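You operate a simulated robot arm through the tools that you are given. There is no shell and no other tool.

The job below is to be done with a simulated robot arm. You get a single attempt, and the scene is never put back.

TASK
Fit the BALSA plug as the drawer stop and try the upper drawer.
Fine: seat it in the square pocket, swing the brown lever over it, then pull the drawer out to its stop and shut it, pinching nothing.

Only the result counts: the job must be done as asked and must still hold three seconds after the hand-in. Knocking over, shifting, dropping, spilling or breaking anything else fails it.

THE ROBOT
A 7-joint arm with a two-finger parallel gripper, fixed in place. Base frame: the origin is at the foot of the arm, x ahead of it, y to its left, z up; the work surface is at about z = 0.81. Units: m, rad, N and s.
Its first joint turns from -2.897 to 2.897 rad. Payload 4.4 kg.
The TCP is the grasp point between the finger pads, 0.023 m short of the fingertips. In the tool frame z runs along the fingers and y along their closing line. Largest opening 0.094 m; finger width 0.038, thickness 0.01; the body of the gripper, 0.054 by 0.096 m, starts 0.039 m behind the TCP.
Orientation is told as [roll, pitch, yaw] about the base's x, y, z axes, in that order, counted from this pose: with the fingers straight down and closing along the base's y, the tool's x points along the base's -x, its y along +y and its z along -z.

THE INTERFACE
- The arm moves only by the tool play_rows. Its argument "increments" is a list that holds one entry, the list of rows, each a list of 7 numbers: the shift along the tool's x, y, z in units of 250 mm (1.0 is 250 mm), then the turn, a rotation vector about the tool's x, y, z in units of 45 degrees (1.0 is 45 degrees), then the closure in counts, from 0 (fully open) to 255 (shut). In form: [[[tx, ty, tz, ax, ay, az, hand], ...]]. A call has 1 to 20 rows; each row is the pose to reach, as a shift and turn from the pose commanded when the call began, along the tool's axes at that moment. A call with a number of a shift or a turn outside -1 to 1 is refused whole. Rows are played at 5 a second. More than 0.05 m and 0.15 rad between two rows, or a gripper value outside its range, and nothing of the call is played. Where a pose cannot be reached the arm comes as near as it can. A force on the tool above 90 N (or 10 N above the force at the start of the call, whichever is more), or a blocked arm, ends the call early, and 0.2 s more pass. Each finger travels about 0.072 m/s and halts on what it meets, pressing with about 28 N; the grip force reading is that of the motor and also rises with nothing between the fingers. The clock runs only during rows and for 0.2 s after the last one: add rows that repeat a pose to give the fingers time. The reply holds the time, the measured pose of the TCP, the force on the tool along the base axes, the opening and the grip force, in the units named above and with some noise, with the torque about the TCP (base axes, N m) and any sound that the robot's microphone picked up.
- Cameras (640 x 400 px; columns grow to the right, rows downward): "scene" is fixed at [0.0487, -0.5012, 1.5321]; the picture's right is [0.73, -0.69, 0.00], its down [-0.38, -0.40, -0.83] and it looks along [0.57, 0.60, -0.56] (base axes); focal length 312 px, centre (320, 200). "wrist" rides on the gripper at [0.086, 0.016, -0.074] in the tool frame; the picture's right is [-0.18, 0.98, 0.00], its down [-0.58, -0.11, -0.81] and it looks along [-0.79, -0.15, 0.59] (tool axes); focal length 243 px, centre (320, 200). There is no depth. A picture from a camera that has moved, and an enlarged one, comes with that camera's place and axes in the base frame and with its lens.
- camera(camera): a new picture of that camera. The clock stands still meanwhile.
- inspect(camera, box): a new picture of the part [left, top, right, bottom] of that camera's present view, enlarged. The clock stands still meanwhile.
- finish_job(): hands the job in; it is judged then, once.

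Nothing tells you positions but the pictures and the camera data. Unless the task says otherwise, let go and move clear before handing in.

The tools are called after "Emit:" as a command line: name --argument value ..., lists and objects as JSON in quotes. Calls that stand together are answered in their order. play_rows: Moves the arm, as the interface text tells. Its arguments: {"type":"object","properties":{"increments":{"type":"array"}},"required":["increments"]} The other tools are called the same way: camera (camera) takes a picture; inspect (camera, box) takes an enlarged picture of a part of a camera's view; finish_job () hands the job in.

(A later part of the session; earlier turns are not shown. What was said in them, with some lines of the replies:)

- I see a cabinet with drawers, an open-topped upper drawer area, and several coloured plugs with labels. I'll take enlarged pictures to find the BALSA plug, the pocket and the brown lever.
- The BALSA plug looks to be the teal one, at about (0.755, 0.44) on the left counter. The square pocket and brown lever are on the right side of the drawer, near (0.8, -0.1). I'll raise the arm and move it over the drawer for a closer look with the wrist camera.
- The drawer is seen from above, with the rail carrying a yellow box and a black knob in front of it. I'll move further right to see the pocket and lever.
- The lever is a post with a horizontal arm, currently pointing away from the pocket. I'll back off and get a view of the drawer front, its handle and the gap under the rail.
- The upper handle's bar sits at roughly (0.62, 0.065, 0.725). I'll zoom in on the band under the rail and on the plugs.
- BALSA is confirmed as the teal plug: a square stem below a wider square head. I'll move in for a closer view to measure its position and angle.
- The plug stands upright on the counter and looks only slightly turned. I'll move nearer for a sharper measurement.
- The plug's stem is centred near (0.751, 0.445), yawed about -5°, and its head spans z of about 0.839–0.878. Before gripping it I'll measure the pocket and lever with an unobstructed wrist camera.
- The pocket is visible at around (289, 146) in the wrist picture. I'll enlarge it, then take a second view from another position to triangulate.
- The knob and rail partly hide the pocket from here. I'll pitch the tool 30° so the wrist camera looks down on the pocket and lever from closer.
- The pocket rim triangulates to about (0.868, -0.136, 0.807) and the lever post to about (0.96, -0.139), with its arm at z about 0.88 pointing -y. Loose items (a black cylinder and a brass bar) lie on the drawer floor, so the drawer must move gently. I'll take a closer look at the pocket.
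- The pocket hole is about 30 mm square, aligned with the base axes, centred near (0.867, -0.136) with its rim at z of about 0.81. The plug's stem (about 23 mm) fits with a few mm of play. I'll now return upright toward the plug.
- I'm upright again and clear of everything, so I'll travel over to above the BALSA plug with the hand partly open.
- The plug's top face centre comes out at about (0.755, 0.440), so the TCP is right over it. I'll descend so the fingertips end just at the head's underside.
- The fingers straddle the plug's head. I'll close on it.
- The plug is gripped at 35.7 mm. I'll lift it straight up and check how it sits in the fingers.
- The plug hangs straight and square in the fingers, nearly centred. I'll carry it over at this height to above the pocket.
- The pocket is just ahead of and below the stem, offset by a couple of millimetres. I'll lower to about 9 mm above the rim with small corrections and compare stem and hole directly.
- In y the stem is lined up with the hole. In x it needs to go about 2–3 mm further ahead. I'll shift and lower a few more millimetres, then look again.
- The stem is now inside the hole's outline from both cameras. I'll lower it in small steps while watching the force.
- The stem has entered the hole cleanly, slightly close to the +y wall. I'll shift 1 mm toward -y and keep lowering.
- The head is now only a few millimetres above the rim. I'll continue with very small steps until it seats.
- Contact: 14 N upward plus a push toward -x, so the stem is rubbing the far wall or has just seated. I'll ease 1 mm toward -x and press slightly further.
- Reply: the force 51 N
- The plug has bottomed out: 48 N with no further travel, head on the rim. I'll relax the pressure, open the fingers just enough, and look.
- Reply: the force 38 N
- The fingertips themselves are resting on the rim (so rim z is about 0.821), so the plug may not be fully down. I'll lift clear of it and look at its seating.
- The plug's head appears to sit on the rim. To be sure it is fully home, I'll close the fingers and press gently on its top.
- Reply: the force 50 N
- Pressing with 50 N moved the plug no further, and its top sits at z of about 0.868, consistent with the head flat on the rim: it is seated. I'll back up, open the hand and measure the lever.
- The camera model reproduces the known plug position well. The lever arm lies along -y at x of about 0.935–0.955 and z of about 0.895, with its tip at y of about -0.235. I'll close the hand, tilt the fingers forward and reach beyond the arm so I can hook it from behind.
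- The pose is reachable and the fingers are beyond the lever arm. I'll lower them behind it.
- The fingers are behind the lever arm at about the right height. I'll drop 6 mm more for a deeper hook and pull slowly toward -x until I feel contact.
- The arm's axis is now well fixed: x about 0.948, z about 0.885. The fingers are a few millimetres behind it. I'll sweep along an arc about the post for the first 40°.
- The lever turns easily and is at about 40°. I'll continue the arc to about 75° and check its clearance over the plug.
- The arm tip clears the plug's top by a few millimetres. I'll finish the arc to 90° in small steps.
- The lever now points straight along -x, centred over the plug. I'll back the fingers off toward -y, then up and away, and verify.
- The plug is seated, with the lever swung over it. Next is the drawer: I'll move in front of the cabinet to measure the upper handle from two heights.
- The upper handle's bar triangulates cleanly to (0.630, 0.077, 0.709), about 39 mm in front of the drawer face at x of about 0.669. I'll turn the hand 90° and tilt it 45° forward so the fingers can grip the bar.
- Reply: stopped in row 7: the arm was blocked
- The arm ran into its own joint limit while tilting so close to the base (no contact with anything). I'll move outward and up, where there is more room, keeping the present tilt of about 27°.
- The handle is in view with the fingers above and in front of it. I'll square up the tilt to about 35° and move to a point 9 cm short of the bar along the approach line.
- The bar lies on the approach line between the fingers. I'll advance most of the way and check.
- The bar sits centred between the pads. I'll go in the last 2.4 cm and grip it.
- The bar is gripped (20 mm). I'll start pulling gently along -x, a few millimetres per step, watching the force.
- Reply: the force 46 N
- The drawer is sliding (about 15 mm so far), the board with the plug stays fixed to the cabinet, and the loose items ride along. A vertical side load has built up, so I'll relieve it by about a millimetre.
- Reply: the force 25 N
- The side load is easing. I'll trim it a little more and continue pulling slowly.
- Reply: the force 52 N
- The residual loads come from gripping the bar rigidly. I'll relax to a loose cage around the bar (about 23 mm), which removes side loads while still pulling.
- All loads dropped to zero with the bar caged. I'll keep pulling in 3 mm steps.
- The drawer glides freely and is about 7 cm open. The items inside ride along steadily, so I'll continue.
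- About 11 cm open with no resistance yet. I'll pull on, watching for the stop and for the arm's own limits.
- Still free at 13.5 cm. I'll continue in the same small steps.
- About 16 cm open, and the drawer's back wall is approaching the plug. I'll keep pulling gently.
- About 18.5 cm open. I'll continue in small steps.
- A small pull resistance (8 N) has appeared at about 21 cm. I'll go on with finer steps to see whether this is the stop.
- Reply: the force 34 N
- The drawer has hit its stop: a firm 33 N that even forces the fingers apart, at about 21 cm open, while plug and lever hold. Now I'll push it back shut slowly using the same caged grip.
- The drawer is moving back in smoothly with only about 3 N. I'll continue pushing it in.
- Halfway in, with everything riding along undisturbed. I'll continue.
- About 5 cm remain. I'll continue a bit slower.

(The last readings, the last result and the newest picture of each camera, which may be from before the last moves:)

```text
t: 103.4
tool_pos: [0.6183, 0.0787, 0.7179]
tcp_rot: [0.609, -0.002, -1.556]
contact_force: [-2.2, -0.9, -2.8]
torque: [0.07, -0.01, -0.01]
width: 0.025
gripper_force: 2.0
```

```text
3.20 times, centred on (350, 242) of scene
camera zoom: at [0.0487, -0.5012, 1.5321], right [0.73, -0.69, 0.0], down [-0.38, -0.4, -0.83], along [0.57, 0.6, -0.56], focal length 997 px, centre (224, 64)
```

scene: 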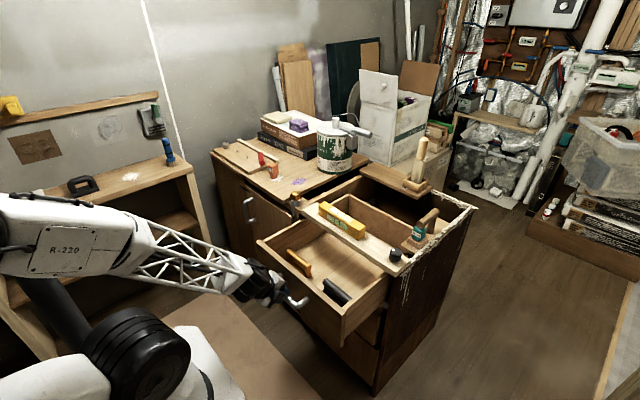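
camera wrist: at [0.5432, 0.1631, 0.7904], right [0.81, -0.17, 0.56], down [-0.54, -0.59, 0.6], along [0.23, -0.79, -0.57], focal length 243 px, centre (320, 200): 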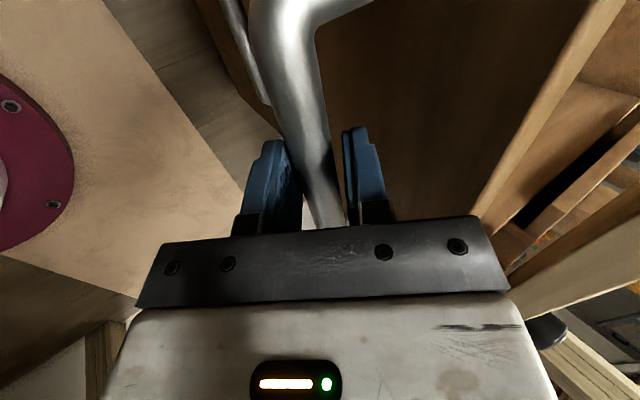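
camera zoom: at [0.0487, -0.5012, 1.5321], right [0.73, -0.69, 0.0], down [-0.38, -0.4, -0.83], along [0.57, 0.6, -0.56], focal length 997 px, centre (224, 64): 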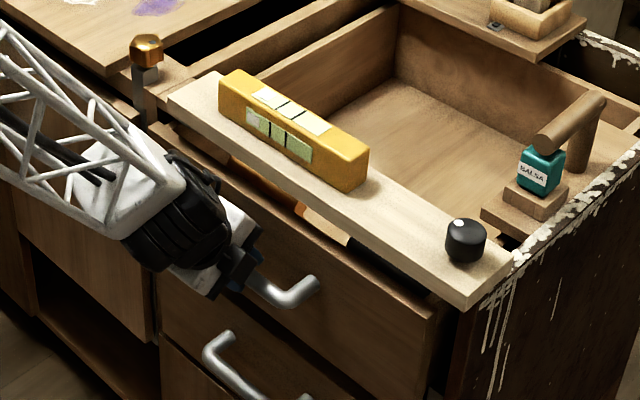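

Nearly shut. I'll push the last millimetres until I feel the drawer seat against the carcass.

Emit:
play_rows --increments '[[[0, 0.005, 0.0035, 0, 0, 0, 192], [0, 0.01, 0.007, 0, 0, 0, 192], [0, 0.015, 0.0105, 0, 0, 0, 192], [0, 0.02, 0.014, 0, 0, 0, 192]]]'

Emit:
play_rows --increments '[[[0, 0.0035, 0.0025, 0, 0, 0, 192], [0, 0.007, 0.005, 0, 0, 0, 192], [0, 0.01, 0.007, 0, 0, 0, 192]]]'

Emit:
inspect --camera "scene" --box '[250, 180, 450, 305]'

```text
t: 104.4
tool_pos: [0.6249, 0.0778, 0.7185]
tcp_rot: [0.61, -0.001, -1.553]
contact_force: [-2.9, 1.4, -3.2]
torque: [0.06, 0.03, -0.07]
width: 0.0247
gripper_force: 1.7
```

```text
t: 105.2
tool_pos: [0.6279, 0.0789, 0.7183]
tcp_rot: [0.609, 0.001, -1.557]
contact_force: [-9.6, -5.4, -4.5]
torque: [0.02, 0.12, -0.14]
width: 0.0279
gripper_force: 5.2
```

```text
3.20 times, centred on (350, 242) of scene
camera zoom: at [0.0487, -0.5012, 1.5321], right [0.73, -0.69, 0.0], down [-0.38, -0.4, -0.83], along [0.57, 0.6, -0.56], focal length 997 px, centre (224, 64)
```

zoom: 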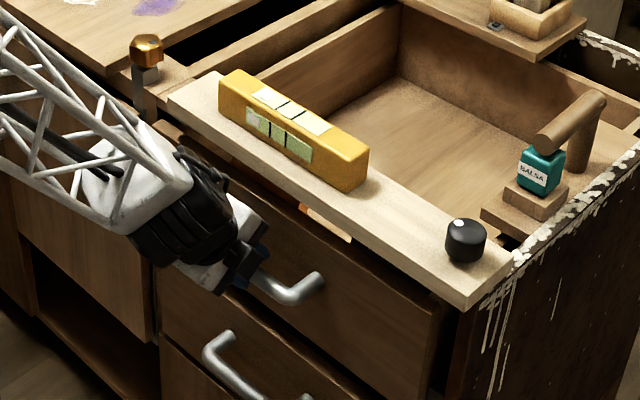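

Resistance appears (10 N with the fingers yielding), so the drawer is at its closed end. One more small push will confirm.

Emit:
play_rows --increments '[[[0, 0.004, 0.0028, 0, 0, 0, 192], [0, 0.008, 0.0056, 0, 0, 0, 192], [0, 0.008, 0.0056, 0, 0, 0, 192]]]'

Emit:
inspect --camera "scene" --box '[290, 190, 418, 286]'

Emit:
camera --camera "wrist"

```text
t: 106.0
tool_pos: [0.6309, 0.0779, 0.7181]
tcp_rot: [0.608, -0.001, -1.551]
contact_force: [-18.9, 4.3, -3.3]
torque: [0.1, 0.25, -0.4]
width: 0.0311
gripper_force: 8.8
```

```text
4.17 times, centred on (354, 238) of scene
camera zoom: at [0.0487, -0.5012, 1.5321], right [0.73, -0.69, 0.0], down [-0.38, -0.4, -0.83], along [0.57, 0.6, -0.56], focal length 1298 px, centre (178, 42)
```

zoom: 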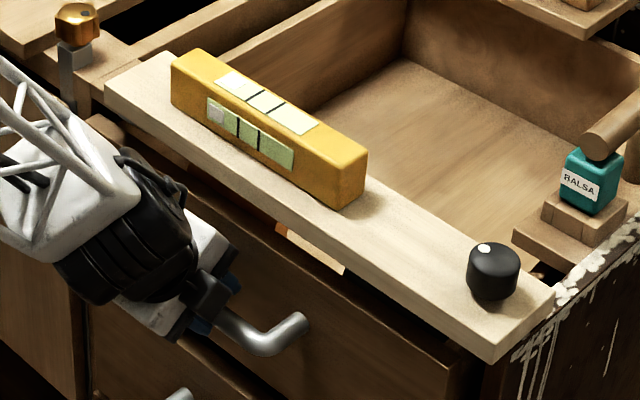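

```text
taken
camera wrist: at [0.5991, 0.164, 0.7894], right [0.81, -0.17, 0.56], down [-0.54, -0.59, 0.6], along [0.23, -0.79, -0.57], focal length 243 px, centre (320, 200)
```

wrist: 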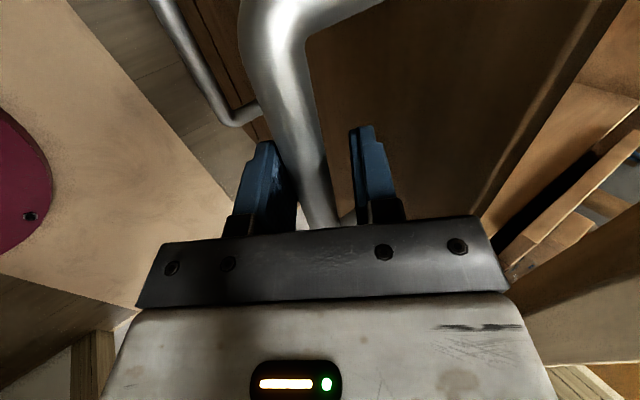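

The drawer is fully shut; the handle appears exactly where it was at the start. I'll centre the fingers on the bar, open slightly, and withdraw along the approach line.

Emit:
play_rows --increments '[[[0, -0.008, -0.006, 0, 0, 0, 185], [0, -0.02, -0.012, 0, 0, 0, 170], [0, -0.024, -0.014, 0, 0, 0, 163], [0, -0.024, -0.014, 0, 0, 0, 163]]]'

Emit:
camera --camera "wrist"

```text
t: 107.0
tool_pos: [0.6242, 0.0782, 0.7186]
tcp_rot: [0.611, -0.001, -1.552]
contact_force: [0.2, 0.1, -0.3]
torque: [-0.01, 0.01, -0.02]
width: 0.0341
gripper_force: 0.0
```

```text
taken
camera wrist: at [0.5928, 0.1634, 0.7902], right [0.81, -0.17, 0.56], down [-0.54, -0.59, 0.6], along [0.23, -0.79, -0.57], focal length 243 px, centre (320, 200)
```

wrist: 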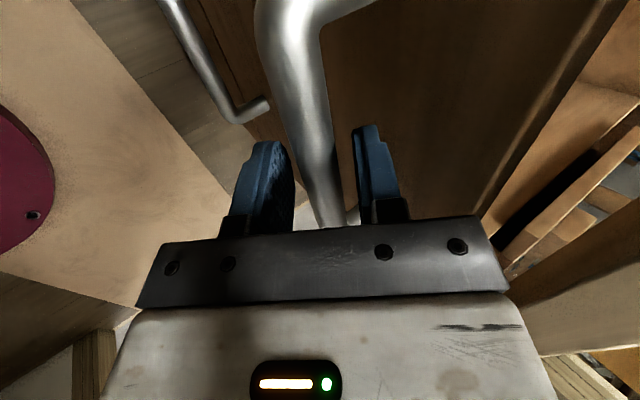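

The bar is centred between the open fingers with no load. I'll withdraw straight back along the fingers.

Emit:
play_rows --increments '[[[0, 0, -0.03, 0, 0, 0, 160], [0, 0, -0.07, 0, 0, 0, 155], [0, 0, -0.13, 0, 0, 0, 146], [0, 0, -0.22, 0, 0, 0, 146], [0, 0, -0.34, 0, 0, 0, 146], [0, 0, -0.46, 0, 0, 0, 146], [0, 0, -0.56, 0, 0, 0, 146], [0, 0, -0.56, 0, 0, 0, 146]]]'

Emit:
camera --camera "scene"

Emit:
inspect --camera "scene" --box '[290, 190, 418, 286]'

Emit:
inspect --camera "scene" --box '[390, 185, 470, 245]'

Emit:
inspect --camera "scene" --box '[200, 100, 380, 215]'

```text
t: 108.8
tool_pos: [0.544, 0.0775, 0.8324]
tcp_rot: [0.611, -0.001, -1.554]
contact_force: [-0.2, -0.3, 0.0]
torque: [0.03, 0.0, 0.01]
width: 0.04
gripper_force: 0.1
```

```text
taken
```

scene: 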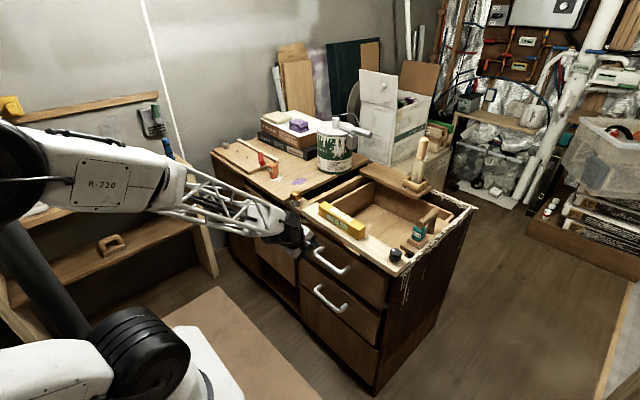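

```text
4.17 times, centred on (354, 238) of scene
camera zoom: at [0.0487, -0.5012, 1.5321], right [0.73, -0.69, 0.0], down [-0.38, -0.4, -0.83], along [0.57, 0.6, -0.56], focal length 1298 px, centre (178, 42)
```

zoom: 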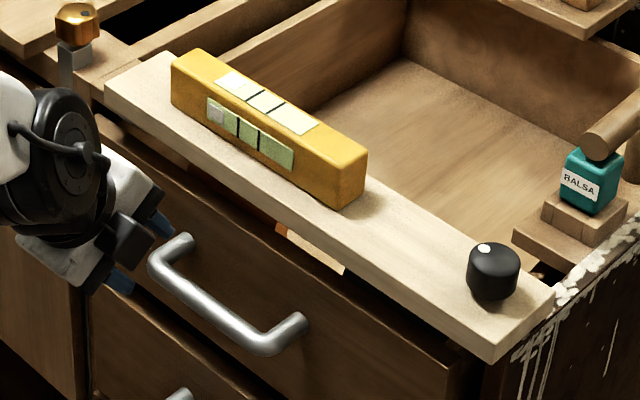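

```text
6.67 times, centred on (430, 215) of scene
camera zoom: at [0.0487, -0.5012, 1.5321], right [0.73, -0.69, 0.0], down [-0.38, -0.4, -0.83], along [0.57, 0.6, -0.56], focal length 2077 px, centre (-413, 100)
```

zoom: 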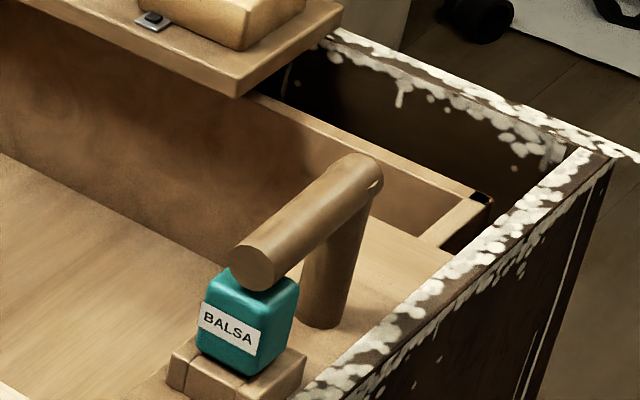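

```text
3.48 times, centred on (290, 158) of scene
camera zoom: at [0.0487, -0.5012, 1.5321], right [0.73, -0.69, 0.0], down [-0.38, -0.4, -0.83], along [0.57, 0.6, -0.56], focal length 1084 px, centre (424, 348)
```

zoom: 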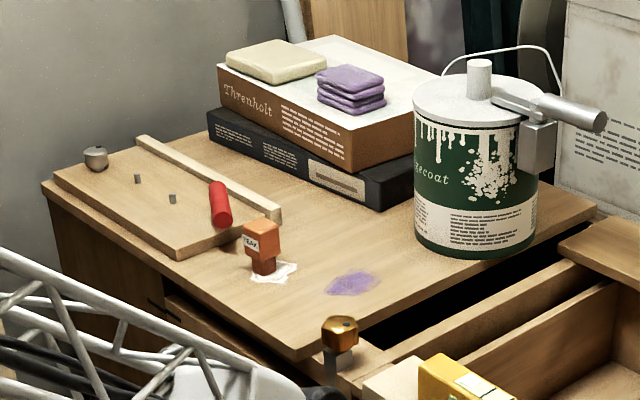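

Everything checks out: BALSA seated under the lever, drawer shut, and the other items where they were. I'll back the arm a bit further clear before handing in.

Emit:
play_rows --increments '[[[0, 0.03, -0.09, 0, 0, 0, 146], [0, 0.065, -0.2, 0, 0, 0, 146], [0, 0.1, -0.3, 0, 0, 0, 146], [0, 0.131, -0.396, 0, 0, 0, 146], [0, 0.131, -0.396, 0, 0, 0, 146], [0, 0.131, -0.396, 0, 0, 0, 146]]]'

Emit:
camera --camera "scene"

```text
t: 110.2
tool_pos: [0.5143, 0.0773, 0.9329]
tcp_rot: [0.611, -0.002, -1.553]
contact_force: [-0.8, 0.1, 0.0]
torque: [0.01, 0.03, -0.02]
width: 0.0404
gripper_force: 0.1
```

```text
taken
```

scene: 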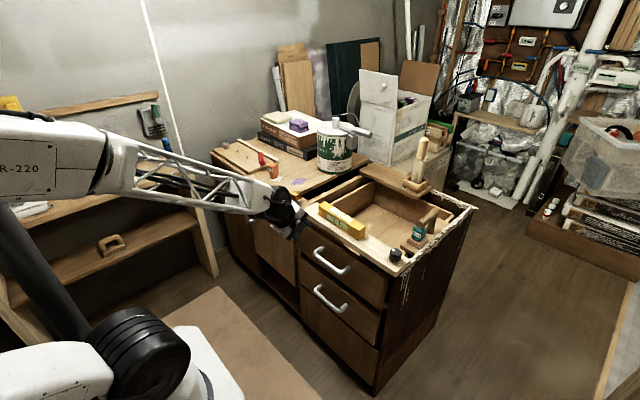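

The arm is clear, the drawer is shut, and the plug sits locked under the lever with nothing else disturbed. I'm handing in the job.

Emit:
finish_job

```text
The job is handed in.
```

The BALSA plug is fitted as the drawer stop and the upper drawer has been tried. I handed the job in with no result reported back.

- **Plug:** The teal BALSA plug is in the square pocket with its head resting on the rim. Pressing it with about 50 N moved it no further.
- **Lever:** The brown lever is swung about 90° and points straight over the plug, just clearing its top.
- **Drawer out:** I pulled the upper drawer about 21 cm. There it stopped firmly at about 33 N of pull. I took this as the plug's stop but could not see what it was resting against.
- **Drawer shut:** I pushed it back in slowly until it seated. The handle then looked exactly where it was at the start, and nothing appeared caught.
- **Everything else:** The TEAK plug, the yellow box, the knobs and the paint can look undisturbed. The brass and black bars inside the drawer rode along with it and appeared to stay in place. The arm let go and moved clear before hand-in.
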